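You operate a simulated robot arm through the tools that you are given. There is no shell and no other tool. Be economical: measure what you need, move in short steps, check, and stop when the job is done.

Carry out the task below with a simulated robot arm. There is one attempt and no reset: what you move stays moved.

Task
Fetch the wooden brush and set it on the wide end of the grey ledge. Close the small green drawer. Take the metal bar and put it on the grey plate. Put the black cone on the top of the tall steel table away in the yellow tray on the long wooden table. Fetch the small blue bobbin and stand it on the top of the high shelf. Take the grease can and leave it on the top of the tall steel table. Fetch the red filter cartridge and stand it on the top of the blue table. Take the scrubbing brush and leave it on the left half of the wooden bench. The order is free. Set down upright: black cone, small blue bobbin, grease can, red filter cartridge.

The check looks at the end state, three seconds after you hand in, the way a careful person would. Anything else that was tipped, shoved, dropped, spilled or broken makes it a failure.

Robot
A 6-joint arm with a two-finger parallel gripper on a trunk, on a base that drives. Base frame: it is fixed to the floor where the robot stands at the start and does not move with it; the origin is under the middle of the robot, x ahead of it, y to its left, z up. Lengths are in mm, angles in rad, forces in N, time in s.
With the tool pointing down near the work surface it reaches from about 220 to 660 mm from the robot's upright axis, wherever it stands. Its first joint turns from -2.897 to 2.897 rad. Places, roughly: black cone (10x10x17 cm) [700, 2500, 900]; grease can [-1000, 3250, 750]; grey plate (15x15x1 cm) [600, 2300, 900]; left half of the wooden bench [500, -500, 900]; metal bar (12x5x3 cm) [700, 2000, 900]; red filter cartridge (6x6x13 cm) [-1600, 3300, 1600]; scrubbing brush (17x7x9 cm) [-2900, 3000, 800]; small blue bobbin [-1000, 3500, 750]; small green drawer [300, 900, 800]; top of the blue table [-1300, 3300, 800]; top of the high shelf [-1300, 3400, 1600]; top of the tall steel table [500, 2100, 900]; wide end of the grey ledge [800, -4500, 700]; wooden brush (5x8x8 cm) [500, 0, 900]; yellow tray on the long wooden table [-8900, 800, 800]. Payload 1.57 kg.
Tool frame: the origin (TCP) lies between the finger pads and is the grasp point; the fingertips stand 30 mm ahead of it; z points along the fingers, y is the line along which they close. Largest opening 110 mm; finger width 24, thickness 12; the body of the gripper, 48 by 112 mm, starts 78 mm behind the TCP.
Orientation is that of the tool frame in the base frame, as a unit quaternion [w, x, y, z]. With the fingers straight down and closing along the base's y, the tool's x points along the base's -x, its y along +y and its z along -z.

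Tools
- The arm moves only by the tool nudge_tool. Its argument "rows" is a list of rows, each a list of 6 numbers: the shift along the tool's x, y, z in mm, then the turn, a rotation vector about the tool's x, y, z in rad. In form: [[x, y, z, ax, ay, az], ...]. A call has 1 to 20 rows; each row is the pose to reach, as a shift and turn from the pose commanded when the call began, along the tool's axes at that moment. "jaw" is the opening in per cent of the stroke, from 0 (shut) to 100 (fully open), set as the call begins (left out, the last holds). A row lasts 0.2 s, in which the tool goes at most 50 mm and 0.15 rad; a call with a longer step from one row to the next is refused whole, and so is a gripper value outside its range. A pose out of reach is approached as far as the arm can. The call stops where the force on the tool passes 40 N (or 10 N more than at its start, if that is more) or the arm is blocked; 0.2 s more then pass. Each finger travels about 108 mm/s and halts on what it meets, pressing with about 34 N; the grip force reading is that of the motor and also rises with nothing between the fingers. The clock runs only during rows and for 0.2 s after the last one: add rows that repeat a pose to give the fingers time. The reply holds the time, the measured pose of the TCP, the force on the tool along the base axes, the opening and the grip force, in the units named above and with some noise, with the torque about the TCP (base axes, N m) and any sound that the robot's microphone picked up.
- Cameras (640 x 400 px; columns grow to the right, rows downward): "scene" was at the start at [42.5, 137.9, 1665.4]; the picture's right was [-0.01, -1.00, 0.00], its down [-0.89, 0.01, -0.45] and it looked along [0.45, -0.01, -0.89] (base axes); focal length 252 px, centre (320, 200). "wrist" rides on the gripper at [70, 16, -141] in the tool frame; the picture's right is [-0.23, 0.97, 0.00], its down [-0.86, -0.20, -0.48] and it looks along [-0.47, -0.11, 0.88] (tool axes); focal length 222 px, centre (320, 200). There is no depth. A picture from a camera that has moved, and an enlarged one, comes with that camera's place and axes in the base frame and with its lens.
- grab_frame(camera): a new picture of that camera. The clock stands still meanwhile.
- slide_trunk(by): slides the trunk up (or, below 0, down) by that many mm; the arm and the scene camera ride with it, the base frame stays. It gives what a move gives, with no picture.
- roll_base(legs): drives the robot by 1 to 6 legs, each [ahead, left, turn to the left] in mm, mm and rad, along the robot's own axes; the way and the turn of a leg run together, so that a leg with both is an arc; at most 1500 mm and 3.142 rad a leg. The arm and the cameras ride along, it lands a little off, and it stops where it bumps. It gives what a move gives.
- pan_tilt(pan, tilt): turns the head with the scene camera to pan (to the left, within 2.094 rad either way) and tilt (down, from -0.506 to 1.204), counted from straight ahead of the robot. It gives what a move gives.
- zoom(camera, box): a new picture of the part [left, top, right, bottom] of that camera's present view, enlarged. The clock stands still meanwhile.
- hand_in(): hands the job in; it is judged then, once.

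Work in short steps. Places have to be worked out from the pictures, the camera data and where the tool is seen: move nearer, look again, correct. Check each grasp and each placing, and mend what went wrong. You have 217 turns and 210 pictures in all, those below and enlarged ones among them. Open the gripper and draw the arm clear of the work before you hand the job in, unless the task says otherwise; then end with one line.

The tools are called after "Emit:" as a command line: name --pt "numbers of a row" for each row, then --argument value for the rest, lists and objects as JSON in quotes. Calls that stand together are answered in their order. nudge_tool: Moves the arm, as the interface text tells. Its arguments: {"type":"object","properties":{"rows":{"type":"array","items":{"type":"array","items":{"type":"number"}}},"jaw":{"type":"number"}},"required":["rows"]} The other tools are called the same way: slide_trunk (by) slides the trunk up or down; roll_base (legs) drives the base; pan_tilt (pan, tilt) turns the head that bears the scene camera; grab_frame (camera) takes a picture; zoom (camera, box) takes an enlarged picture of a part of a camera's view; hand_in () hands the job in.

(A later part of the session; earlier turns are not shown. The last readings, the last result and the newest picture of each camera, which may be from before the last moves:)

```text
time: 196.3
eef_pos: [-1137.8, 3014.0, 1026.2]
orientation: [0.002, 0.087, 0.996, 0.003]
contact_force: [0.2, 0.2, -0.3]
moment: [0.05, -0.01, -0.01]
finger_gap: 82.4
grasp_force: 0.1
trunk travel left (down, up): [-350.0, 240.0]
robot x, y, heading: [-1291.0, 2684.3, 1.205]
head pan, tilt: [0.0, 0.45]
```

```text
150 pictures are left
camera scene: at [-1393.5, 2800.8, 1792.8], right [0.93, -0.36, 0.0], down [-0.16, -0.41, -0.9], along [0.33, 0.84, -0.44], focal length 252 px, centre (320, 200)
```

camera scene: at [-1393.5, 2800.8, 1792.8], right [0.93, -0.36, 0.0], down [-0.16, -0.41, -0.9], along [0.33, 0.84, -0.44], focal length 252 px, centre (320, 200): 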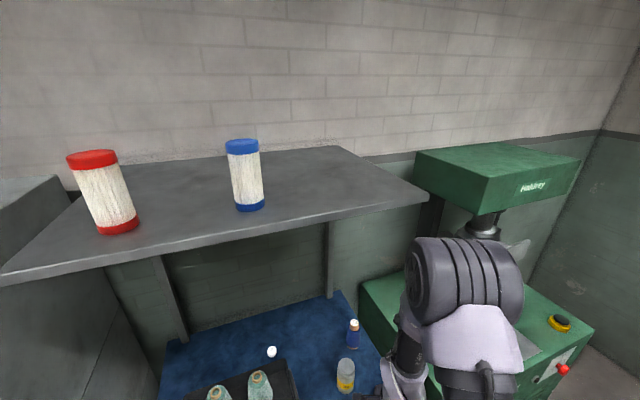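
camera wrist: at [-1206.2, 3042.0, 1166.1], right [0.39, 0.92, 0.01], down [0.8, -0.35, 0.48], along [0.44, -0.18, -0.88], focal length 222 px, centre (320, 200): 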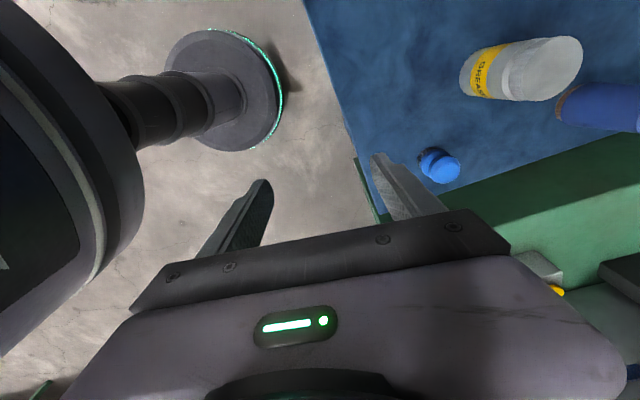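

Positions agree: bobbin ≈ [-1018, 3390], can ≈ [-1115, 3272], table z≈780. To keep the elbow under the shelf I extend the arm first and lower the trunk, then look before driving in.

Emit:
nudge_tool --pt "-8 42 0 0 0 0" --pt "-16 84 0 0 0 0" --pt "-24 126 0 0 0 0" --pt "-32 164 0 0 0 0" --pt "-38 196 0 0 0 0" --pt "-38 196 0 0 0 0" --jaw 100

Emit:
slide_trunk --by -45

Emit:
grab_frame --camera "scene"

Emit:
grab_frame --camera "wrist"

```text
time: 197.7
eef_pos: [-1066.7, 3200.4, 1024.1]
orientation: [0.002, 0.087, 0.996, 0.002]
contact_force: [0.6, -0.4, 0.2]
moment: [0.0, -0.01, 0.02]
finger_gap: 110.0
grasp_force: 0.0
trunk travel left (down, up): [-350.0, 240.0]
robot x, y, heading: [-1288.7, 2683.5, 1.2]
head pan, tilt: [0.0, 0.45]
```

```text
time: 198.6
eef_pos: [-1066.2, 3201.9, 980.8]
orientation: [0.002, 0.088, 0.996, 0.002]
contact_force: [0.1, -0.8, -1.0]
moment: [-0.02, 0.0, 0.01]
finger_gap: 109.7
grasp_force: 0.0
trunk travel left (down, up): [-305.0, 285.0]
robot x, y, heading: [-1290.6, 2685.7, 1.205]
head pan, tilt: [0.0, 0.45]
```

```text
149 pictures are left
camera scene: at [-1393.8, 2800.6, 1747.9], right [0.93, -0.36, 0.0], down [-0.16, -0.41, -0.9], along [0.33, 0.84, -0.44], focal length 252 px, centre (320, 200)
```

scene: 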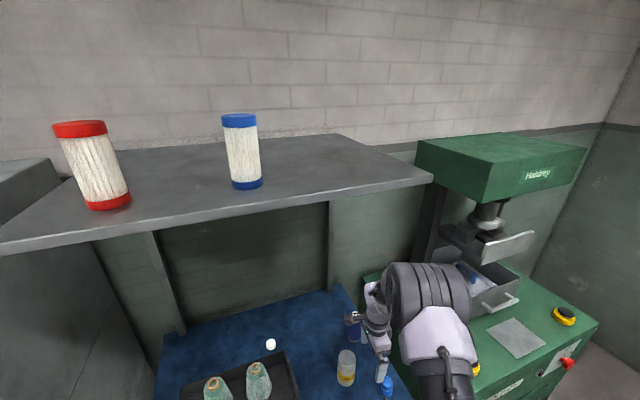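

```text
148 pictures are left
camera wrist: at [-1133.5, 3229.1, 1120.5], right [0.39, 0.92, 0.01], down [0.8, -0.35, 0.48], along [0.44, -0.18, -0.88], focal length 222 px, centre (320, 200)
```

wrist: 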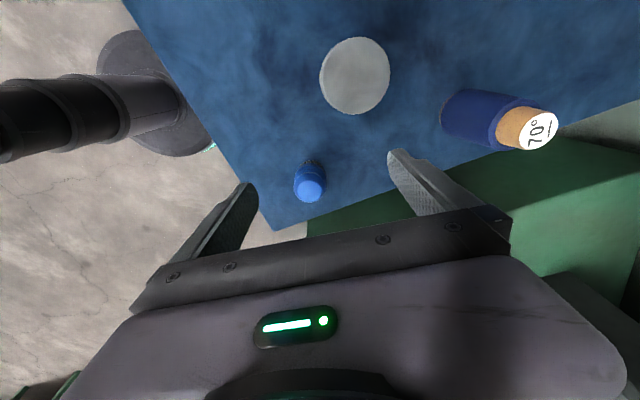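

Bobbin axis ≈ [-1008, 3405], height to z≈904; elbow is now about 60 mm below the shelf. I drive in 205 mm and look.

Emit:
roll_base --legs '[[205, 18, 0]]'

Emit:
grab_frame --camera "wrist"

Emit:
grab_frame --camera "scene"

```text
time: 200.2
eef_pos: [-1016.2, 3385.1, 981.5]
orientation: [0.001, 0.083, 0.997, 0.003]
contact_force: [0.4, -0.8, 0.3]
moment: [0.04, 0.0, 0.02]
finger_gap: 110.1
grasp_force: 0.1
trunk travel left (down, up): [-305.0, 285.0]
robot x, y, heading: [-1237.9, 2863.7, 1.21]
head pan, tilt: [0.0, 0.45]
stopped in leg 1: the robot was blocked; the commanded pose is now the measured one
```

```text
147 pictures are left
camera wrist: at [-1083.2, 3411.6, 1120.8], right [0.39, 0.92, 0.01], down [0.81, -0.34, 0.48], along [0.45, -0.18, -0.88], focal length 222 px, centre (320, 200)
```

wrist: 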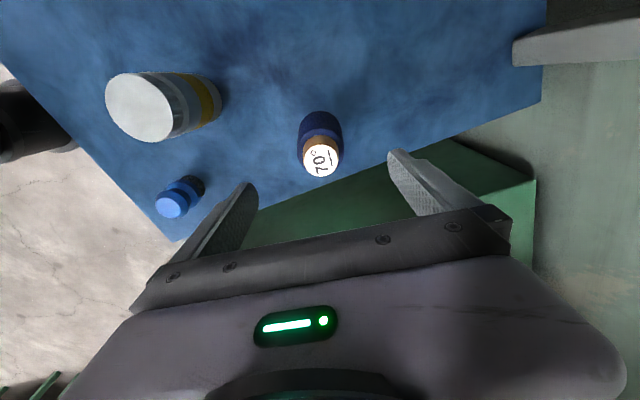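

```text
146 pictures are left
camera scene: at [-1340.5, 2980.4, 1748.0], right [0.94, -0.35, 0.0], down [-0.15, -0.41, -0.9], along [0.32, 0.84, -0.43], focal length 252 px, centre (320, 200)
```

scene: 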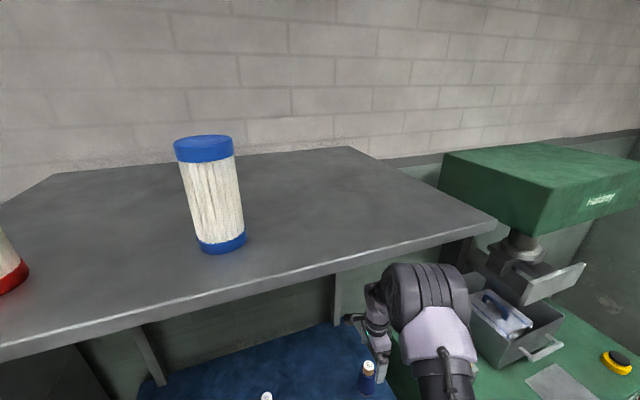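

The bobbin is centred between the fingers. I go down to TCP z≈850 and grip.

Emit:
nudge_tool --pt "3 2 40 0 0 0" --pt "3 2 80 0 0 0" --pt "3 2 115 0 0 0" --pt "3 2 131 0 0 0" --pt "3 2 131 0 0 0"

Emit:
nudge_tool --pt "0 0 0 0 0 0" --pt "0 0 0 0 0 0" --pt "0 0 0 0 0 0" --pt "0 0 0 0 0 0" --pt "0 0 0 0 0 0" --jaw 0

Emit:
grab_frame --camera "wrist"

```text
time: 201.4
eef_pos: [-1017.2, 3391.9, 847.3]
orientation: [0.002, 0.083, 0.997, 0.003]
contact_force: [-0.1, -0.8, 0.1]
moment: [0.01, 0.04, 0.02]
finger_gap: 110.0
grasp_force: 0.0
trunk travel left (down, up): [-305.0, 285.0]
robot x, y, heading: [-1236.4, 2869.6, 1.206]
head pan, tilt: [0.0, 0.45]
```

```text
time: 202.6
eef_pos: [-1017.1, 3391.7, 848.0]
orientation: [0.002, 0.084, 0.996, 0.002]
contact_force: [-0.3, 0.4, -0.6]
moment: [0.02, 0.0, 0.02]
finger_gap: 58.0
grasp_force: 34.6
trunk travel left (down, up): [-305.0, 285.0]
robot x, y, heading: [-1234.9, 2870.5, 1.205]
head pan, tilt: [0.0, 0.45]
```

```text
145 pictures are left
camera wrist: at [-1084.3, 3418.4, 988.6], right [0.39, 0.92, 0.01], down [0.81, -0.34, 0.48], along [0.44, -0.18, -0.88], focal length 222 px, centre (320, 200)
```

wrist: 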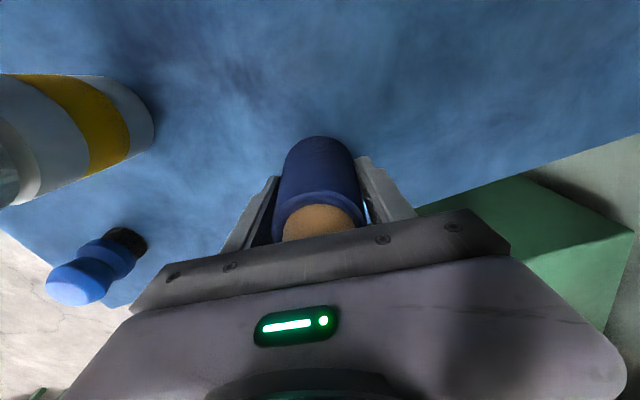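

Gripped (58 mm). Since the high shelf needs a horizontal tool, I'll first set the bobbin on the open front part of the blue table ([-1205, 3140]) and regrasp from the side. Lift and back out.

Emit:
nudge_tool --pt "0 0 -45 0 0 0" --pt "0 0 -90 0 0 0" --pt "0 0 -135 0 0 0" --pt "0 0 -150 0 0 0" --pt "0 0 -150 0 0 0"

Emit:
roll_base --legs '[[-302, 86, 0]]'

Emit:
grab_frame --camera "wrist"

Emit:
grab_frame --camera "scene"

```text
time: 203.8
eef_pos: [-1021.2, 3391.3, 999.8]
orientation: [0.002, 0.083, 0.997, 0.002]
contact_force: [0.9, -0.1, -1.9]
moment: [0.01, -0.01, 0.01]
finger_gap: 57.7
grasp_force: 33.8
trunk travel left (down, up): [-305.0, 285.0]
robot x, y, heading: [-1231.3, 2871.2, 1.208]
head pan, tilt: [0.0, 0.45]
```

```text
time: 205.9
eef_pos: [-1211.8, 3147.7, 1000.9]
orientation: [0.002, 0.082, 0.997, 0.002]
contact_force: [-0.8, -0.7, -1.3]
moment: [0.02, -0.02, -0.02]
finger_gap: 57.9
grasp_force: 34.0
trunk travel left (down, up): [-305.0, 285.0]
robot x, y, heading: [-1421.8, 2626.7, 1.207]
head pan, tilt: [0.0, 0.45]
```

```text
144 pictures are left
camera wrist: at [-1277.7, 3175.3, 1141.3], right [0.38, 0.92, 0.01], down [0.81, -0.34, 0.48], along [0.45, -0.18, -0.88], focal length 222 px, centre (320, 200)
```

wrist: 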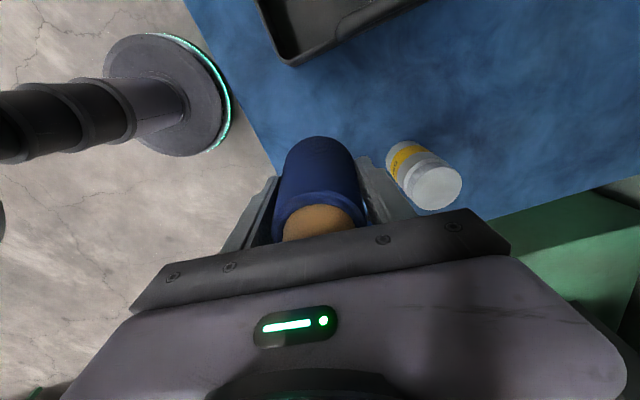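

```text
143 pictures are left
camera scene: at [-1527.2, 2739.7, 1747.8], right [0.94, -0.35, 0.0], down [-0.15, -0.41, -0.9], along [0.32, 0.84, -0.43], focal length 252 px, centre (320, 200)
```

scene: 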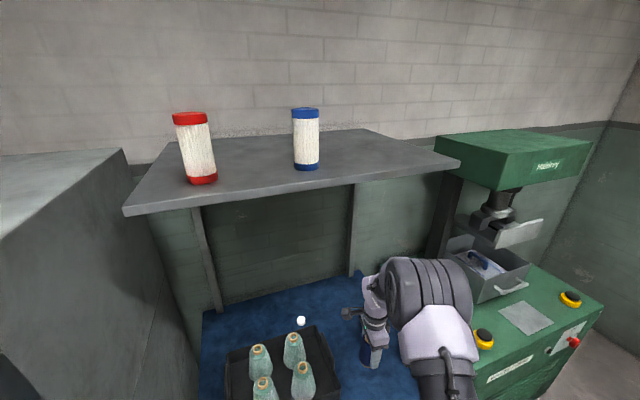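

The spot below is clear (about 100 mm from the table's front edge). Lower and release.

Emit:
nudge_tool --pt "0 0 45 0 0 0" --pt "0 0 90 0 0 0" --pt "0 0 130 0 0 0" --pt "0 0 144 0 0 0" --pt "0 0 147 0 0 0" --pt "0 0 149 0 0 0" --pt "0 0 151 0 0 0" --pt "0 0 153 0 0 0" --pt "0 0 155 0 0 0" --pt "0 0 157 0 0 0" --pt "0 0 159 0 0 0" --pt "0 0 161 0 0 0" --pt "0 0 163 0 0 0" --pt "0 0 165 0 0 0"

```text
time: 208.2
eef_pos: [-1209.3, 3151.0, 848.2]
orientation: [0.004, 0.083, 0.997, 0.006]
contact_force: [-2.2, -5.2, 23.5]
moment: [-0.26, 0.17, -0.15]
finger_gap: 57.6
grasp_force: 34.0
trunk travel left (down, up): [-305.0, 285.0]
robot x, y, heading: [-1423.8, 2625.2, 1.213]
head pan, tilt: [0.0, 0.45]
stopped in row 11: the force on the tool passed its limit at 41 N (the readings are from after the stop); the commanded pose is now the measured one
```

Table contact at TCP 848. I relieve, open, lift, and back the robot off.

Emit:
nudge_tool --pt "0 0 -2 0 0 0" --pt "0 0 -2 0 0 0"

Emit:
nudge_tool --pt "0 0 0 0 0 0" --pt "0 0 0 0 0 0" --pt "0 0 0 0 0 0" --jaw 100

Emit:
nudge_tool --pt "0 0 -40 0 0 0" --pt "0 0 -85 0 0 0" --pt "0 0 -130 0 0 0" --pt "0 0 -165 0 0 0" --pt "0 0 -165 0 0 0"

Emit:
grab_frame --camera "wrist"

```text
time: 208.8
eef_pos: [-1208.6, 3150.1, 847.6]
orientation: [0.003, 0.081, 0.997, 0.005]
contact_force: [0.2, -0.4, 4.4]
moment: [0.1, -0.05, -0.01]
finger_gap: 57.7
grasp_force: 34.2
trunk travel left (down, up): [-305.0, 285.0]
robot x, y, heading: [-1420.3, 2627.0, 1.206]
head pan, tilt: [0.0, 0.45]
```

```text
time: 209.6
eef_pos: [-1208.9, 3150.2, 848.1]
orientation: [0.002, 0.082, 0.997, 0.005]
contact_force: [-0.6, 0.4, 0.3]
moment: [-0.01, -0.01, 0.0]
finger_gap: 110.0
grasp_force: 0.0
trunk travel left (down, up): [-305.0, 285.0]
robot x, y, heading: [-1420.8, 2624.8, 1.217]
head pan, tilt: [0.0, 0.45]
```

```text
time: 210.8
eef_pos: [-1210.9, 3150.3, 1012.3]
orientation: [0.002, 0.082, 0.997, 0.005]
contact_force: [0.4, -0.5, -0.5]
moment: [0.03, 0.01, -0.03]
finger_gap: 110.0
grasp_force: 0.1
trunk travel left (down, up): [-305.0, 285.0]
robot x, y, heading: [-1421.5, 2621.3, 1.209]
head pan, tilt: [0.0, 0.45]
```

```text
142 pictures are left
camera wrist: at [-1278.3, 3175.7, 1152.3], right [0.38, 0.92, 0.01], down [0.81, -0.34, 0.48], along [0.45, -0.18, -0.88], focal length 222 px, centre (320, 200)
```

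wrist: 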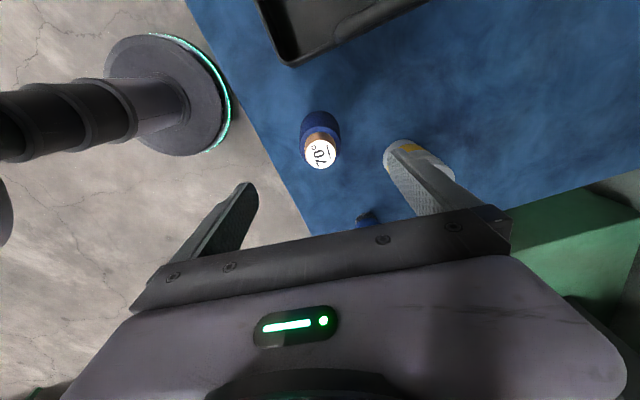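

The bobbin stands at [-1210, 3150]. I back off, square the robot to +y, and turn the tool's yaw so the camera will be on top when it is pitched horizontal.

Emit:
roll_base --legs '[[-250, 0, 0], [0, 0, 0.355]]'

Emit:
nudge_tool --pt "0 0 0 0 0 0.145" --pt "0 0 0 0 0 0.29" --pt "0 0 0 0 0 0.435" --pt "0 0 0 0 0 0.58" --pt "0 0 0 0 0 0.725" --pt "0 0 0 0 0 0.87" --pt "0 0 0 0 0 1.015" --pt "0 0 0 0 0 1.16" --pt "0 0 0 0 0 1.305" --pt "0 0 0 0 0 1.45" --pt "0 0 0 0 0 1.595" --pt "0 0 0 0 0 1.74" --pt "0 0 0 0 0 1.77" --pt "0 0 0 0 0 1.77"

```text
time: 213.7
eef_pos: [-1489.2, 2954.9, 1011.6]
orientation: [0.002, -0.089, 0.996, 0.006]
contact_force: [0.3, 0.0, -0.7]
moment: [-0.01, 0.02, -0.01]
finger_gap: 110.1
grasp_force: 0.0
trunk travel left (down, up): [-305.0, 285.0]
robot x, y, heading: [-1509.3, 2390.1, 1.556]
head pan, tilt: [0.0, 0.45]
```

```text
time: 216.7
eef_pos: [-1487.9, 2956.4, 1010.8]
orientation: [-0.003, 0.715, 0.699, 0.006]
contact_force: [-0.4, -0.3, 0.3]
moment: [0.02, -0.02, -0.04]
finger_gap: 109.9
grasp_force: 0.1
trunk travel left (down, up): [-305.0, 285.0]
robot x, y, heading: [-1509.7, 2390.0, 1.556]
head pan, tilt: [0.0, 0.45]
```

Yaw is right (tool x forward). Now pitch the tool up to horizontal in small turns.

Emit:
nudge_tool --pt "0 0 0 0 0.145 0" --pt "0 0 0 0 0.29 0" --pt "0 0 0 0 0.435 0" --pt "0 0 0 0 0.58 0" --pt "0 0 0 0 0.725 0" --pt "0 0 0 0 0.87 0" --pt "0 0 0 0 1.015 0" --pt "0 0 0 0 1.16 0" --pt "0 0 0 0 1.305 0" --pt "0 0 0 0 1.45 0" --pt "0 0 0 0 1.57 0" --pt "0 0 0 0 1.57 0"

Emit:
grab_frame --camera "wrist"

Emit:
grab_frame --camera "scene"

```text
time: 219.3
eef_pos: [-1610.3, 3223.8, 1081.1]
orientation: [-0.428, 0.523, 0.503, 0.538]
contact_force: [-0.5, 0.2, 0.4]
moment: [-0.03, -0.01, 0.0]
finger_gap: 110.1
grasp_force: 0.1
out of reach, approached as far as the arm can: row 4, 5, 6, 7, 8, 9, 10, 11, 12
trunk travel left (down, up): [-305.0, 285.0]
robot x, y, heading: [-1507.7, 2393.1, 1.558]
head pan, tilt: [0.0, 0.45]
```

```text
141 pictures are left
camera wrist: at [-1620.1, 3086.2, 1159.3], right [0.98, -0.14, -0.14], down [-0.19, -0.5, -0.84], along [0.05, 0.85, -0.52], focal length 222 px, centre (320, 200)
```

wrist: 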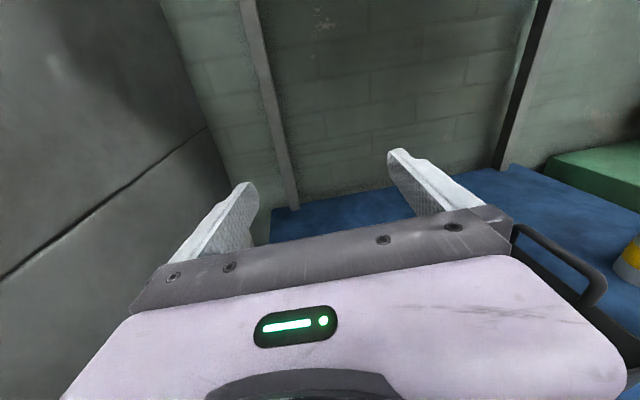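

```text
140 pictures are left
camera scene: at [-1649.3, 2461.8, 1748.0], right [1.0, -0.02, 0.0], down [-0.01, -0.43, -0.9], along [0.01, 0.9, -0.43], focal length 252 px, centre (320, 200)
```

scene: 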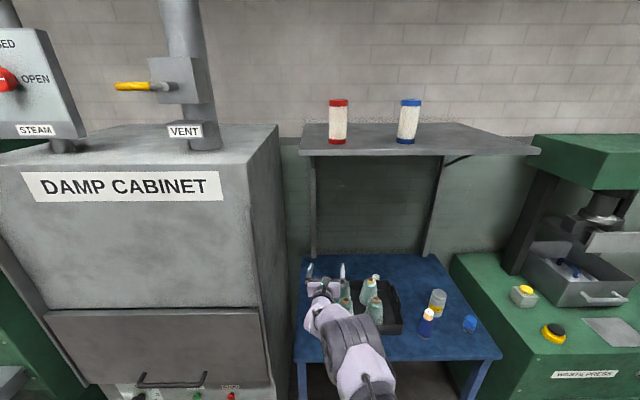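

The arm could not hold the TCP there and stretched forward (reach 830) over the tray; forces are nil. I zoom to check clearance from the tray before moving.

Emit:
zoom --camera "scene" --box '[290, 240, 510, 390]'

```text
2.67 times, centred on (400, 315) of scene
camera zoom: at [-1649.3, 2461.8, 1748.0], right [1.0, -0.02, 0.0], down [-0.01, -0.43, -0.9], along [0.01, 0.9, -0.43], focal length 672 px, centre (107, -107)
```

zoom: 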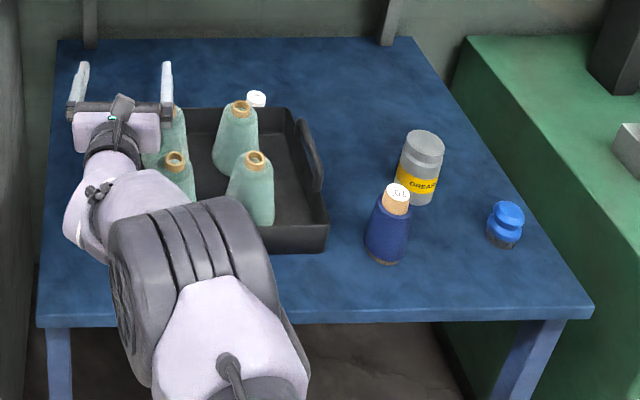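

Cones are untouched. I raise the trunk a little and back straight off.

Emit:
slide_trunk --by 40

Emit:
roll_base --legs '[[-420, 0, 0]]'

Emit:
grab_frame --camera "scene"

```text
time: 220.1
eef_pos: [-1611.6, 3225.6, 1121.0]
orientation: [-0.429, 0.524, 0.504, 0.537]
contact_force: [0.3, 0.2, 0.0]
moment: [0.01, -0.05, 0.0]
finger_gap: 109.9
grasp_force: 0.0
trunk travel left (down, up): [-345.0, 245.0]
robot x, y, heading: [-1513.4, 2394.4, 1.554]
head pan, tilt: [0.0, 0.45]
```

```text
time: 222.8
eef_pos: [-1615.4, 2789.3, 1121.4]
orientation: [-0.427, 0.525, 0.502, 0.538]
contact_force: [-0.2, -0.6, -0.4]
moment: [-0.01, 0.02, 0.02]
finger_gap: 110.0
grasp_force: 0.0
trunk travel left (down, up): [-345.0, 245.0]
robot x, y, heading: [-1520.2, 1956.5, 1.551]
head pan, tilt: [0.0, 0.45]
```

```text
138 pictures are left
camera scene: at [-1656.7, 2028.8, 1787.9], right [1.0, -0.02, 0.0], down [-0.01, -0.43, -0.9], along [0.02, 0.9, -0.43], focal length 252 px, centre (320, 200)
```

scene: 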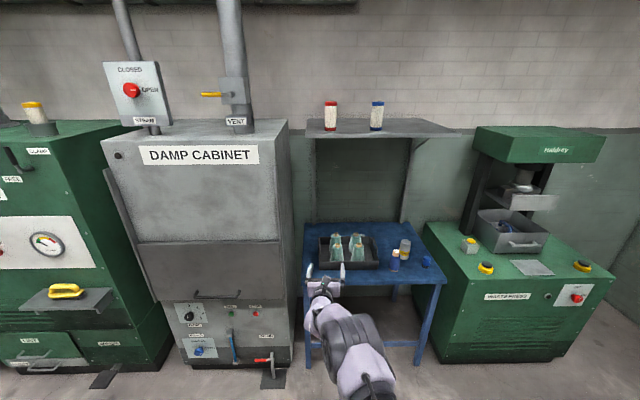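

Now I test whether the commanded pose follows the measured one, while levelling the small roll and pitch errors.

Emit:
nudge_tool --pt "0 0 0 0 0.03 0.05" --pt "0 0 0 0 0.055 0.092" --pt "0 0 0 0 0.055 0.092"

```text
time: 223.6
eef_pos: [-1625.5, 2809.7, 1117.6]
orientation: [-0.464, 0.533, 0.466, 0.532]
contact_force: [0.5, 0.6, 0.0]
moment: [0.02, 0.01, 0.03]
finger_gap: 110.1
grasp_force: 0.0
out of reach, approached as far as the arm can: row 1, 2, 3
trunk travel left (down, up): [-345.0, 245.0]
robot x, y, heading: [-1516.3, 1953.4, 1.55]
head pan, tilt: [0.0, 0.45]
```

The commanded pose is still the unreachable one near the body. I command it forward 220 mm (free space here) and undo that extra turn, to bring command and arm together.

Emit:
nudge_tool --pt "0 0 45 0 -0.03 -0.05" --pt "0 0 90 0 -0.055 -0.092" --pt "0 0 135 0 -0.055 -0.092" --pt "0 0 180 0 -0.055 -0.092" --pt "0 0 220 0 -0.055 -0.092" --pt "0 0 220 0 -0.055 -0.092"

```text
time: 225.0
eef_pos: [-1591.2, 2856.9, 1159.5]
orientation: [-0.427, 0.525, 0.503, 0.538]
contact_force: [0.2, 0.0, 0.4]
moment: [0.02, -0.02, 0.0]
finger_gap: 110.0
grasp_force: 0.1
out of reach, approached as far as the arm can: row 1, 2, 3, 4, 5, 6
trunk travel left (down, up): [-345.0, 245.0]
robot x, y, heading: [-1522.7, 1957.0, 1.551]
head pan, tilt: [0.0, 0.45]
```

Still flagged. I command backward 150 mm to see how the arm follows.

Emit:
nudge_tool --pt "0 0 -40 0 0 0" --pt "0 0 -80 0 0 0" --pt "0 0 -120 0 0 0" --pt "0 0 -150 0 0 0" --pt "0 0 -150 0 0 0"

Emit:
grab_frame --camera "scene"

```text
time: 226.2
eef_pos: [-1603.8, 2848.8, 1148.4]
orientation: [-0.427, 0.525, 0.502, 0.538]
contact_force: [0.1, 0.0, 0.3]
moment: [0.01, 0.02, 0.01]
finger_gap: 110.1
grasp_force: 0.0
out of reach, approached as far as the arm can: row 1, 2, 3, 4, 5
trunk travel left (down, up): [-345.0, 245.0]
robot x, y, heading: [-1515.6, 1957.6, 1.548]
head pan, tilt: [0.0, 0.45]
```

```text
137 pictures are left
camera scene: at [-1656.6, 2029.7, 1787.8], right [1.0, -0.02, 0.0], down [-0.01, -0.44, -0.9], along [0.02, 0.9, -0.44], focal length 252 px, centre (320, 200)
```

scene: 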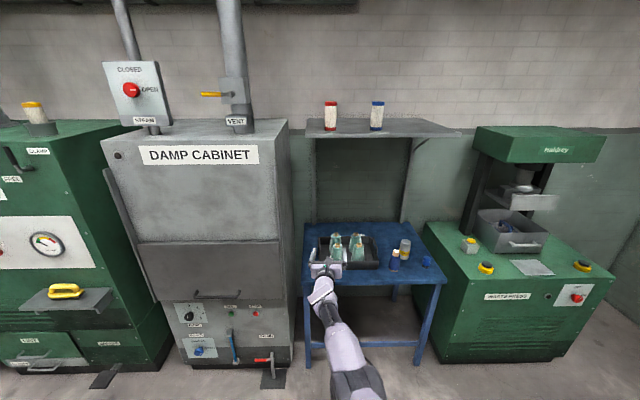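

The wrist seems at a joint limit in this camera-up attitude. I'll go back to tool-down, restore the original yaw, and use a camera-below attitude pitched about 30° below horizontal instead.

Emit:
nudge_tool --pt "0 0 -35 0 -0.145 0" --pt "0 0 -70 0 -0.29 0" --pt "0 0 -70 0 -0.435 0" --pt "0 0 -70 0 -0.58 0" --pt "0 0 -70 0 -0.725 0" --pt "0 0 -70 0 -0.87 0" --pt "0 0 -70 0 -1.015 0" --pt "0 0 -70 0 -1.16 0" --pt "0 0 -70 0 -1.305 0" --pt "0 0 -70 0 -1.45 0" --pt "0 0 -70 0 -1.57 0" --pt "0 0 -70 0 -1.57 0"

```text
time: 228.8
eef_pos: [-1608.4, 2727.6, 1140.9]
orientation: [-0.15, 0.712, 0.64, 0.245]
contact_force: [-0.4, 0.1, 0.0]
moment: [-0.01, -0.01, -0.01]
finger_gap: 110.1
grasp_force: 0.0
out of reach, approached as far as the arm can: row 1, 6, 7, 8, 9, 10, 11, 12
trunk travel left (down, up): [-345.0, 245.0]
robot x, y, heading: [-1515.7, 1956.3, 1.554]
head pan, tilt: [0.0, 0.45]
```

I bring the tool back toward the robot 220 mm in its present attitude.

Emit:
nudge_tool --pt "-37 6 -23 0 0 0" --pt "-74 12 -46 0 0 0" --pt "-111 18 -69 0 0 0" --pt "-148 24 -92 0 0 0" --pt "-185 30 -115 0 0 0" --pt "-185 30 -115 0 0 0"

```text
time: 230.2
eef_pos: [-1602.4, 2510.3, 1137.5]
orientation: [-0.149, 0.712, 0.641, 0.245]
contact_force: [0.6, 0.0, -0.2]
moment: [0.0, -0.01, 0.01]
finger_gap: 110.3
grasp_force: 0.0
trunk travel left (down, up): [-345.0, 245.0]
robot x, y, heading: [-1519.7, 1960.5, 1.549]
head pan, tilt: [0.0, 0.45]
```

In reach now and following exactly. I undo the pitch, then turn yaw back by ~π in two calls.

Emit:
nudge_tool --pt "0 0 0 0 -0.145 0" --pt "0 0 0 0 -0.29 0" --pt "0 0 0 0 -0.435 0" --pt "0 0 0 0 -0.565 0" --pt "0 0 0 0 -0.565 0"

Emit:
nudge_tool --pt "0 0 0 0 0 -0.145" --pt "0 0 0 0 0 -0.29" --pt "0 0 0 0 0 -0.435" --pt "0 0 0 0 0 -0.58" --pt "0 0 0 0 0 -0.725" --pt "0 0 0 0 0 -0.87" --pt "0 0 0 0 0 -1.015" --pt "0 0 0 0 0 -1.16" --pt "0 0 0 0 0 -1.305" --pt "0 0 0 0 0 -1.45" --pt "0 0 0 0 0 -1.57" --pt "0 0 0 0 0 -1.57"

Emit:
nudge_tool --pt "0 0 0 0 0 -0.145" --pt "0 0 0 0 0 -0.29" --pt "0 0 0 0 0 -0.435" --pt "0 0 0 0 0 -0.58" --pt "0 0 0 0 0 -0.725" --pt "0 0 0 0 0 -0.87" --pt "0 0 0 0 0 -1.015" --pt "0 0 0 0 0 -1.16" --pt "0 0 0 0 0 -1.305" --pt "0 0 0 0 0 -1.45" --pt "0 0 0 0 0 -1.57" --pt "0 0 0 0 0 -1.57"

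```text
time: 231.4
eef_pos: [-1605.0, 2508.6, 1138.0]
orientation: [-0.054, 0.74, 0.656, 0.139]
contact_force: [-0.1, -1.0, 0.6]
moment: [0.0, 0.02, -0.02]
finger_gap: 110.0
grasp_force: 0.0
out of reach, approached as far as the arm can: row 3, 4, 5
trunk travel left (down, up): [-345.0, 245.0]
robot x, y, heading: [-1516.1, 1957.6, 1.554]
head pan, tilt: [0.0, 0.45]
```

```text
time: 234.0
eef_pos: [-1607.9, 2505.9, 1137.0]
orientation: [0.06, 0.06, 0.987, 0.138]
contact_force: [-0.1, -0.5, 0.8]
moment: [-0.03, -0.01, 0.02]
finger_gap: 110.2
grasp_force: 0.1
trunk travel left (down, up): [-345.0, 245.0]
robot x, y, heading: [-1519.2, 1957.0, 1.551]
head pan, tilt: [0.0, 0.45]
```

```text
time: 236.6
eef_pos: [-1606.8, 2506.2, 1137.6]
orientation: [0.14, -0.655, 0.741, 0.054]
contact_force: [-0.2, -0.4, -0.9]
moment: [-0.02, 0.0, 0.0]
finger_gap: 110.0
grasp_force: 0.1
trunk travel left (down, up): [-345.0, 245.0]
robot x, y, heading: [-1519.2, 1955.5, 1.549]
head pan, tilt: [0.0, 0.45]
```

Camera-below attitude is recovered. Now I pitch to 30° below horizontal, closing axis level.

Emit:
nudge_tool --pt "0 0 0 -0.03 -0.135 -0.008" --pt "0 0 0 -0.06 -0.27 -0.016" --pt "0 0 0 -0.09 -0.405 -0.024" --pt "0 0 0 -0.12 -0.54 -0.032" --pt "0 0 0 -0.148 -0.67 -0.04" --pt "0 0 0 -0.17 -0.77 -0.046" --pt "0 0 0 -0.17 -0.77 -0.046"

Emit:
grab_frame --camera "scene"

```text
time: 238.2
eef_pos: [-1608.2, 2506.0, 1137.0]
orientation: [0.353, -0.612, 0.612, 0.355]
contact_force: [0.2, -0.3, -0.5]
moment: [0.01, 0.0, 0.01]
finger_gap: 110.1
grasp_force: 0.0
out of reach, approached as far as the arm can: row 3
trunk travel left (down, up): [-345.0, 245.0]
robot x, y, heading: [-1514.9, 1957.2, 1.553]
head pan, tilt: [0.0, 0.45]
```

```text
136 pictures are left
camera scene: at [-1656.7, 2029.5, 1787.8], right [1.0, -0.02, 0.0], down [-0.01, -0.43, -0.9], along [0.02, 0.9, -0.44], focal length 252 px, centre (320, 200)
```

scene: 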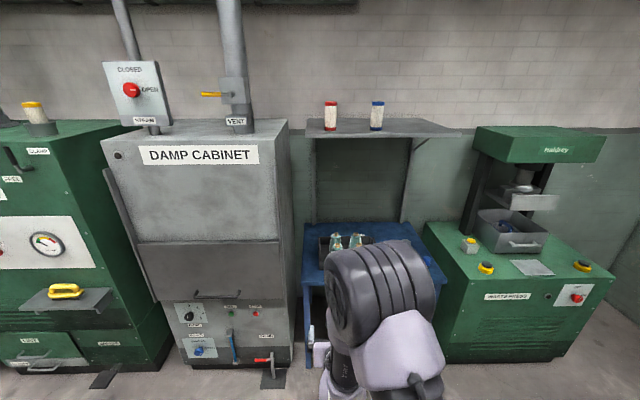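

Attitude is exact. I drive to face the bobbin at [-1210, 3150], staging just in front of the table edge (y≈3063), and lower the trunk.

Emit:
roll_base --legs '[[490, -390, 0.015]]'

Emit:
slide_trunk --by -250

Emit:
grab_frame --camera "wrist"

Emit:
grab_frame --camera "scene"

```text
time: 241.8
eef_pos: [-1228.5, 3006.4, 1139.5]
orientation: [-0.345, 0.625, -0.6, -0.361]
contact_force: [0.2, -0.9, -0.7]
moment: [0.02, -0.07, -0.02]
finger_gap: 110.3
grasp_force: 0.1
trunk travel left (down, up): [-345.0, 245.0]
robot x, y, heading: [-1115.2, 2460.5, 1.591]
head pan, tilt: [0.0, 0.45]
```

```text
time: 244.3
eef_pos: [-1228.7, 3006.5, 887.6]
orientation: [-0.345, 0.625, -0.6, -0.361]
contact_force: [-0.2, -1.1, 0.6]
moment: [0.01, -0.01, 0.0]
finger_gap: 110.0
grasp_force: 0.1
trunk travel left (down, up): [-95.0, 495.0]
robot x, y, heading: [-1117.5, 2459.4, 1.595]
head pan, tilt: [0.0, 0.45]
```

```text
135 pictures are left
camera wrist: at [-1239.0, 2848.7, 897.8], right [-0.98, 0.07, 0.2], down [0.2, 0.02, 0.98], along [0.07, 1.0, -0.03], focal length 222 px, centre (320, 200)
```

wrist: 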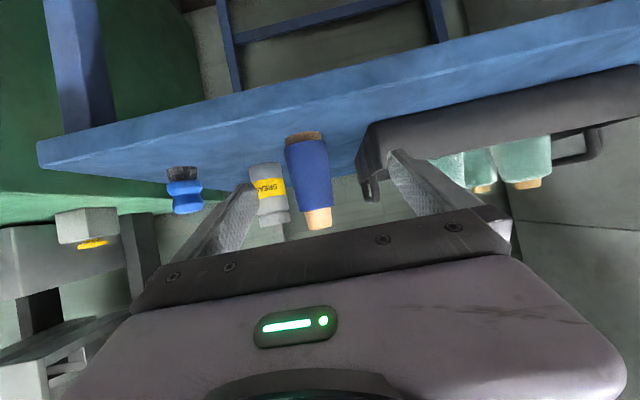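

```text
134 pictures are left
camera scene: at [-1257.6, 2528.2, 1537.9], right [1.0, 0.02, 0.0], down [0.01, -0.44, -0.9], along [-0.02, 0.9, -0.44], focal length 252 px, centre (320, 200)
```

scene: 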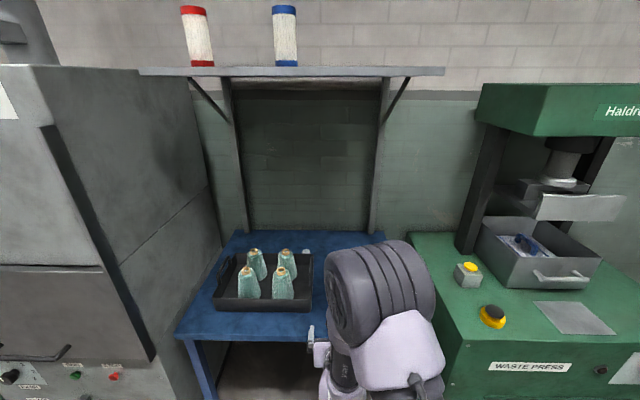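

The bobbin is straight ahead at [-1211, 3150]. I lower 40 mm by trunk, align sideways and move forward so it sits between the pads.

Emit:
slide_trunk --by -38

Emit:
nudge_tool --pt "0 -18 -1 0 0 0" --pt "-22 -20 38 0 0 0" --pt "-45 -22 77 0 0 0" --pt "-45 -22 77 0 0 0"

Emit:
grab_frame --camera "wrist"

```text
time: 245.2
eef_pos: [-1229.1, 3007.9, 850.0]
orientation: [-0.346, 0.624, -0.599, -0.362]
contact_force: [0.0, -0.4, -0.3]
moment: [0.04, 0.0, 0.0]
finger_gap: 110.0
grasp_force: 0.1
trunk travel left (down, up): [-57.0, 533.0]
robot x, y, heading: [-1114.4, 2460.1, 1.594]
head pan, tilt: [0.0, 0.45]
```

```text
time: 246.2
eef_pos: [-1209.9, 3094.1, 851.3]
orientation: [-0.346, 0.624, -0.599, -0.362]
contact_force: [0.5, 0.0, -0.7]
moment: [-0.04, -0.01, 0.01]
finger_gap: 109.9
grasp_force: 0.1
trunk travel left (down, up): [-57.0, 533.0]
robot x, y, heading: [-1112.4, 2458.5, 1.59]
head pan, tilt: [0.0, 0.45]
```

```text
133 pictures are left
camera wrist: at [-1219.2, 2936.7, 862.0], right [-0.98, 0.07, 0.2], down [0.2, 0.02, 0.98], along [0.07, 1.0, -0.03], focal length 222 px, centre (320, 200)
```

wrist: 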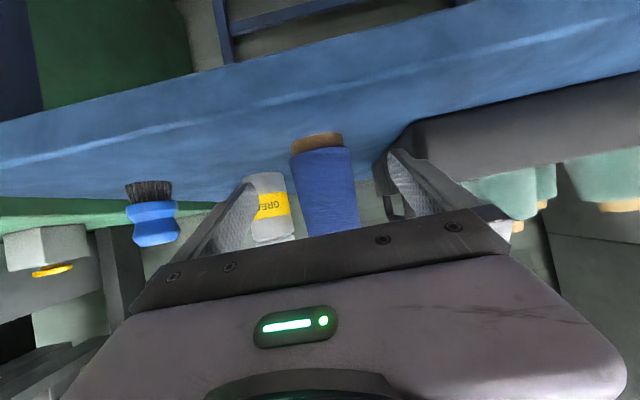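

Centred between the fingers. Forward the last 55 mm, then close.

Emit:
nudge_tool --pt "-15 -1 26 0 0 0" --pt "-28 -2 48 0 0 0" --pt "-28 -2 48 0 0 0"

Emit:
nudge_tool --pt "0 0 0 0 0 0" --pt "0 0 0 0 0 0" --pt "0 0 0 0 0 0" --pt "0 0 0 0 0 0" --pt "0 0 0 0 0 0" --jaw 0

Emit:
grab_frame --camera "wrist"

```text
time: 247.0
eef_pos: [-1209.5, 3150.3, 851.2]
orientation: [-0.347, 0.624, -0.6, -0.361]
contact_force: [-0.1, 0.1, 0.1]
moment: [-0.02, -0.04, -0.01]
finger_gap: 109.9
grasp_force: 0.1
trunk travel left (down, up): [-57.0, 533.0]
robot x, y, heading: [-1112.7, 2459.6, 1.593]
head pan, tilt: [0.0, 0.45]
```

```text
time: 248.2
eef_pos: [-1209.7, 3150.5, 850.7]
orientation: [-0.347, 0.624, -0.6, -0.362]
contact_force: [-0.5, 0.9, 1.5]
moment: [0.0, -0.09, 0.03]
finger_gap: 55.3
grasp_force: 34.5
trunk travel left (down, up): [-57.0, 533.0]
robot x, y, heading: [-1116.8, 2460.8, 1.592]
head pan, tilt: [0.0, 0.45]
```

```text
132 pictures are left
camera wrist: at [-1220.5, 2992.2, 861.0], right [-0.98, 0.07, 0.2], down [0.2, 0.02, 0.98], along [0.07, 1.0, -0.03], focal length 222 px, centre (320, 200)
```

wrist: 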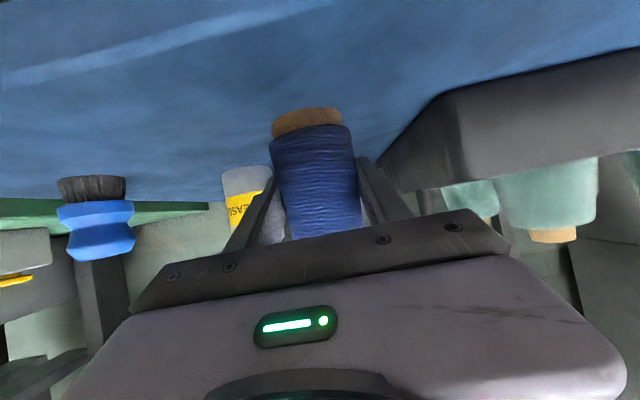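

Gripped. Lift, back out 350 mm, then raise the trunk fully.

Emit:
nudge_tool --pt "-26 0 -15 0 0 0" --pt "-52 0 -30 0 0 0" --pt "-52 0 -30 0 0 0"

Emit:
roll_base --legs '[[-350, 0, 0]]'

Emit:
slide_trunk --by 530

Emit:
nudge_tool --pt "-35 0 -20 0 0 0" --pt "-70 0 -40 0 0 0" --pt "-105 0 -60 0 0 0" --pt "-140 0 -80 0 0 0" --pt "-175 0 -100 0 0 0" --pt "-190 0 -110 0 0 0" --pt "-190 0 -110 0 0 0"

Emit:
grab_frame --camera "scene"

```text
time: 249.0
eef_pos: [-1210.5, 3153.6, 909.6]
orientation: [-0.347, 0.624, -0.6, -0.361]
contact_force: [0.8, -0.3, -1.5]
moment: [-0.02, 0.0, 0.03]
finger_gap: 55.3
grasp_force: 34.1
trunk travel left (down, up): [-57.0, 533.0]
robot x, y, heading: [-1115.1, 2457.6, 1.591]
head pan, tilt: [0.0, 0.45]
```

```text
time: 251.2
eef_pos: [-1207.8, 2809.0, 909.7]
orientation: [-0.345, 0.627, -0.597, -0.363]
contact_force: [-0.3, 0.5, -1.2]
moment: [0.02, -0.03, 0.01]
finger_gap: 55.3
grasp_force: 33.9
trunk travel left (down, up): [-57.0, 533.0]
robot x, y, heading: [-1105.4, 2115.8, 1.602]
head pan, tilt: [0.0, 0.45]
```

```text
refused: 530 is not a number from -400 to 400
```

```text
time: 252.8
eef_pos: [-1209.4, 2809.8, 1130.8]
orientation: [-0.345, 0.627, -0.597, -0.364]
contact_force: [-0.3, 0.4, -1.4]
moment: [-0.03, -0.01, 0.0]
finger_gap: 55.1
grasp_force: 34.3
trunk travel left (down, up): [-57.0, 533.0]
robot x, y, heading: [-1105.5, 2116.3, 1.604]
head pan, tilt: [0.0, 0.45]
```

```text
131 pictures are left
camera scene: at [-1249.5, 2183.9, 1499.8], right [1.0, 0.03, 0.0], down [0.01, -0.44, -0.9], along [-0.03, 0.9, -0.44], focal length 252 px, centre (320, 200)
```

scene: 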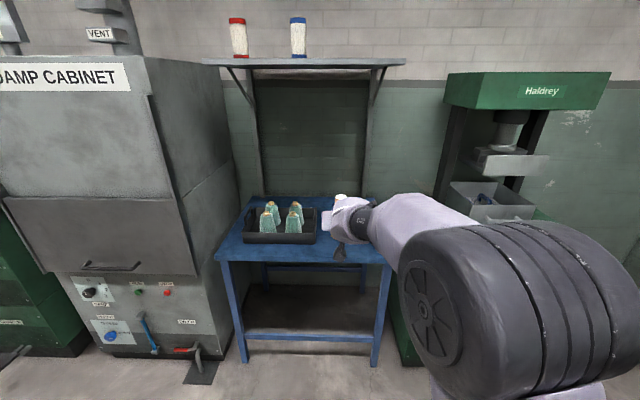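

Trunk moves are limited to 400, so I raise it in two steps, then drive forward toward the shelf and look before the final approach.

Emit:
slide_trunk --by 400

Emit:
slide_trunk --by 125

Emit:
roll_base --legs '[[300, -40, 0]]'

Emit:
grab_frame --camera "scene"

Emit:
grab_frame --camera "wrist"

```text
time: 256.6
eef_pos: [-1209.2, 2808.2, 1532.3]
orientation: [-0.345, 0.627, -0.596, -0.363]
contact_force: [0.1, 0.3, -1.7]
moment: [-0.02, -0.01, 0.0]
finger_gap: 55.5
grasp_force: 34.3
trunk travel left (down, up): [-457.0, 133.0]
robot x, y, heading: [-1105.8, 2114.0, 1.603]
head pan, tilt: [0.0, 0.45]
```

```text
time: 258.2
eef_pos: [-1209.1, 2808.5, 1654.8]
orientation: [-0.345, 0.627, -0.597, -0.363]
contact_force: [0.1, 0.7, -1.1]
moment: [0.01, -0.02, 0.02]
finger_gap: 55.4
grasp_force: 33.6
trunk travel left (down, up): [-582.0, 8.0]
robot x, y, heading: [-1109.6, 2116.3, 1.603]
head pan, tilt: [0.0, 0.45]
```

```text
time: 260.3
eef_pos: [-1188.7, 3121.4, 1656.4]
orientation: [-0.343, 0.631, -0.593, -0.366]
contact_force: [-0.4, -0.7, -2.0]
moment: [-0.01, 0.05, -0.02]
finger_gap: 55.0
grasp_force: 34.2
trunk travel left (down, up): [-582.0, 8.0]
robot x, y, heading: [-1074.5, 2426.5, 1.614]
head pan, tilt: [0.0, 0.45]
```

```text
130 pictures are left
camera scene: at [-1220.9, 2495.0, 2024.8], right [1.0, 0.04, 0.0], down [0.02, -0.43, -0.9], along [-0.04, 0.9, -0.43], focal length 252 px, centre (320, 200)
```

scene: 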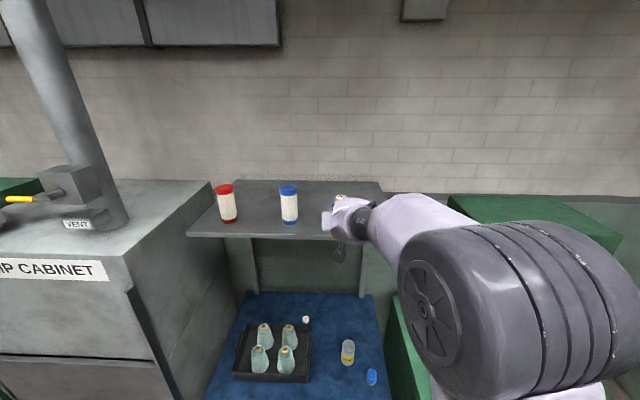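

```text
129 pictures are left
camera wrist: at [-1195.8, 2962.9, 1665.6], right [-0.98, 0.05, 0.2], down [0.2, 0.02, 0.98], along [0.05, 1.0, -0.03], focal length 222 px, centre (320, 200)
```

wrist: 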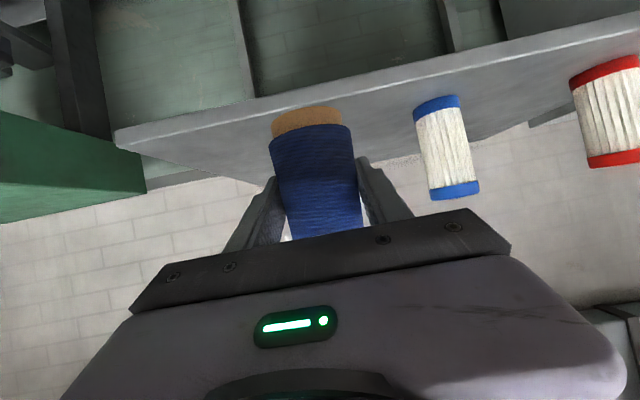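

Bobbin's bottom is ~30 mm above the shelf level. I drive forward 165 mm onto the shelf.

Emit:
roll_base --legs '[[165, -7, 0]]'

Emit:
grab_frame --camera "wrist"

Emit:
zoom --camera "scene" --box '[180, 160, 440, 320]'

```text
time: 261.7
eef_pos: [-1190.6, 3286.1, 1656.4]
orientation: [-0.342, 0.632, -0.592, -0.366]
contact_force: [0.6, 0.5, -1.7]
moment: [0.02, -0.03, -0.03]
finger_gap: 55.2
grasp_force: 33.5
trunk travel left (down, up): [-582.0, 8.0]
robot x, y, heading: [-1077.6, 2598.1, 1.618]
head pan, tilt: [0.0, 0.45]
```

```text
128 pictures are left
camera wrist: at [-1197.4, 3127.7, 1666.0], right [-0.98, 0.05, 0.2], down [0.2, 0.02, 0.98], along [0.04, 1.0, -0.03], focal length 222 px, centre (320, 200)
```

wrist: 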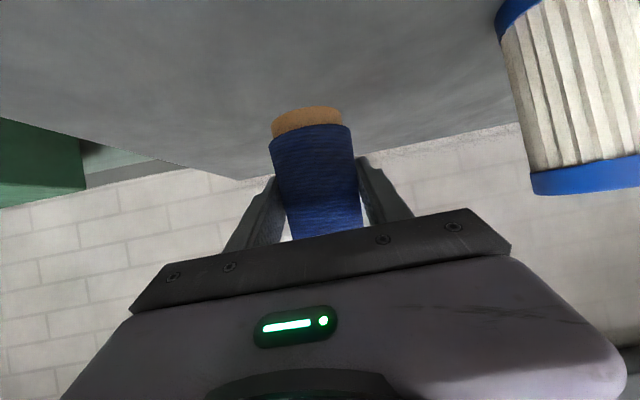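

```text
2.46 times, centred on (310, 240) of scene
camera zoom: at [-1221.2, 2659.5, 2024.9], right [1.0, 0.04, 0.0], down [0.02, -0.43, -0.9], along [-0.04, 0.9, -0.43], focal length 620 px, centre (345, 102)
```

zoom: 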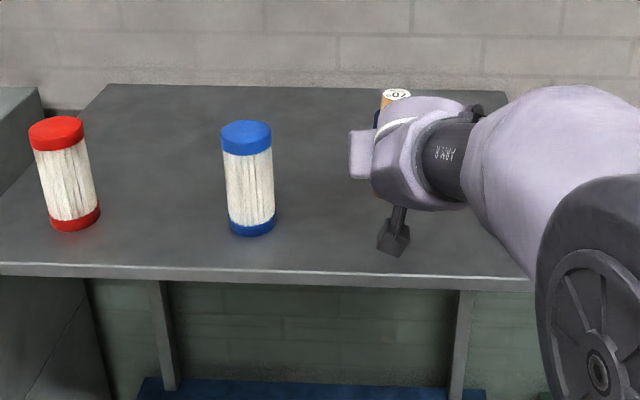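

Over the shelf. Lower straight down in small steps until contact.

Emit:
nudge_tool --pt "8.7 0 5 0 0 0" --pt "17.3 0 10 0 0 0" --pt "21.6 0 12.5 0 0 0" --pt "24.2 0 14 0 0 0" --pt "26 0 15 0 0 0" --pt "27.7 0 16 0 0 0" --pt "29.4 0 17 0 0 0" --pt "31.2 0 18 0 0 0" --pt "32.9 0 19 0 0 0" --pt "34.6 0 20 0 0 0" --pt "36.4 0 21 0 0 0" --pt "38.1 0 22 0 0 0" --pt "39.8 0 23 0 0 0"

Emit:
grab_frame --camera "wrist"

```text
time: 264.5
eef_pos: [-1190.2, 3288.2, 1612.1]
orientation: [-0.342, 0.632, -0.591, -0.367]
contact_force: [-0.2, 3.4, 12.3]
moment: [-0.07, -0.05, 0.01]
finger_gap: 55.2
grasp_force: 34.0
trunk travel left (down, up): [-582.0, 8.0]
robot x, y, heading: [-1077.0, 2599.3, 1.618]
head pan, tilt: [0.0, 0.45]
```

```text
126 pictures are left
camera wrist: at [-1197.1, 3129.4, 1620.9], right [-0.98, 0.05, 0.2], down [0.2, 0.02, 0.98], along [0.04, 1.0, -0.03], focal length 222 px, centre (320, 200)
```

wrist: 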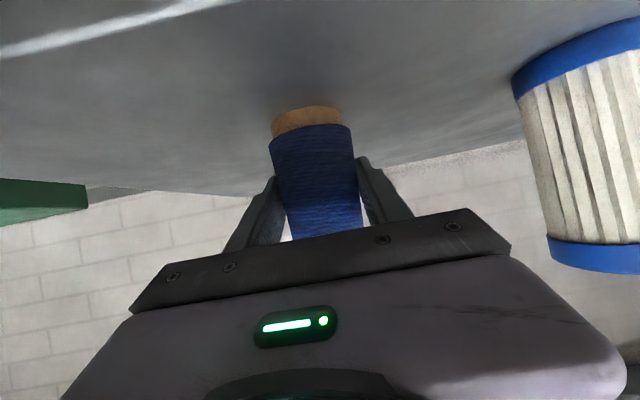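

Contact (12 N). Open the jaw and withdraw straight back.

Emit:
nudge_tool --pt "0 0 0 0 0 0" --pt "0 0 0 0 0 0" --pt "0 0 0 0 0 0" --pt "0 0 0 0 0 0" --jaw 100

Emit:
nudge_tool --pt "15 2 -26 0 0 0" --pt "33 4 -56 0 0 0" --pt "50 6 -86 0 0 0" --pt "50 6 -86 0 0 0"

Emit:
grab_frame --camera "wrist"

```text
time: 265.5
eef_pos: [-1190.4, 3286.7, 1609.8]
orientation: [-0.342, 0.631, -0.593, -0.366]
contact_force: [0.2, 0.3, -0.2]
moment: [0.01, 0.01, -0.03]
finger_gap: 110.0
grasp_force: 0.0
trunk travel left (down, up): [-582.0, 8.0]
robot x, y, heading: [-1075.4, 2592.8, 1.617]
head pan, tilt: [0.0, 0.45]
```

```text
time: 266.5
eef_pos: [-1185.6, 3188.1, 1611.3]
orientation: [-0.342, 0.631, -0.592, -0.366]
contact_force: [0.5, -0.1, -0.7]
moment: [-0.01, 0.0, -0.01]
finger_gap: 110.1
grasp_force: 0.0
trunk travel left (down, up): [-582.0, 8.0]
robot x, y, heading: [-1079.1, 2596.2, 1.616]
head pan, tilt: [0.0, 0.45]
```

```text
125 pictures are left
camera wrist: at [-1193.0, 3029.2, 1620.7], right [-0.98, 0.05, 0.2], down [0.2, 0.03, 0.98], along [0.04, 1.0, -0.03], focal length 222 px, centre (320, 200)
```

wrist: 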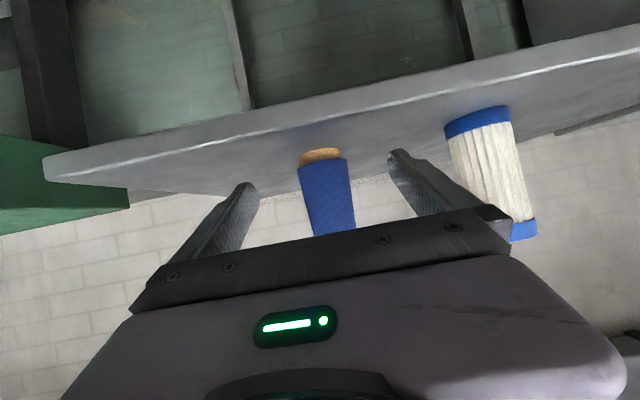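

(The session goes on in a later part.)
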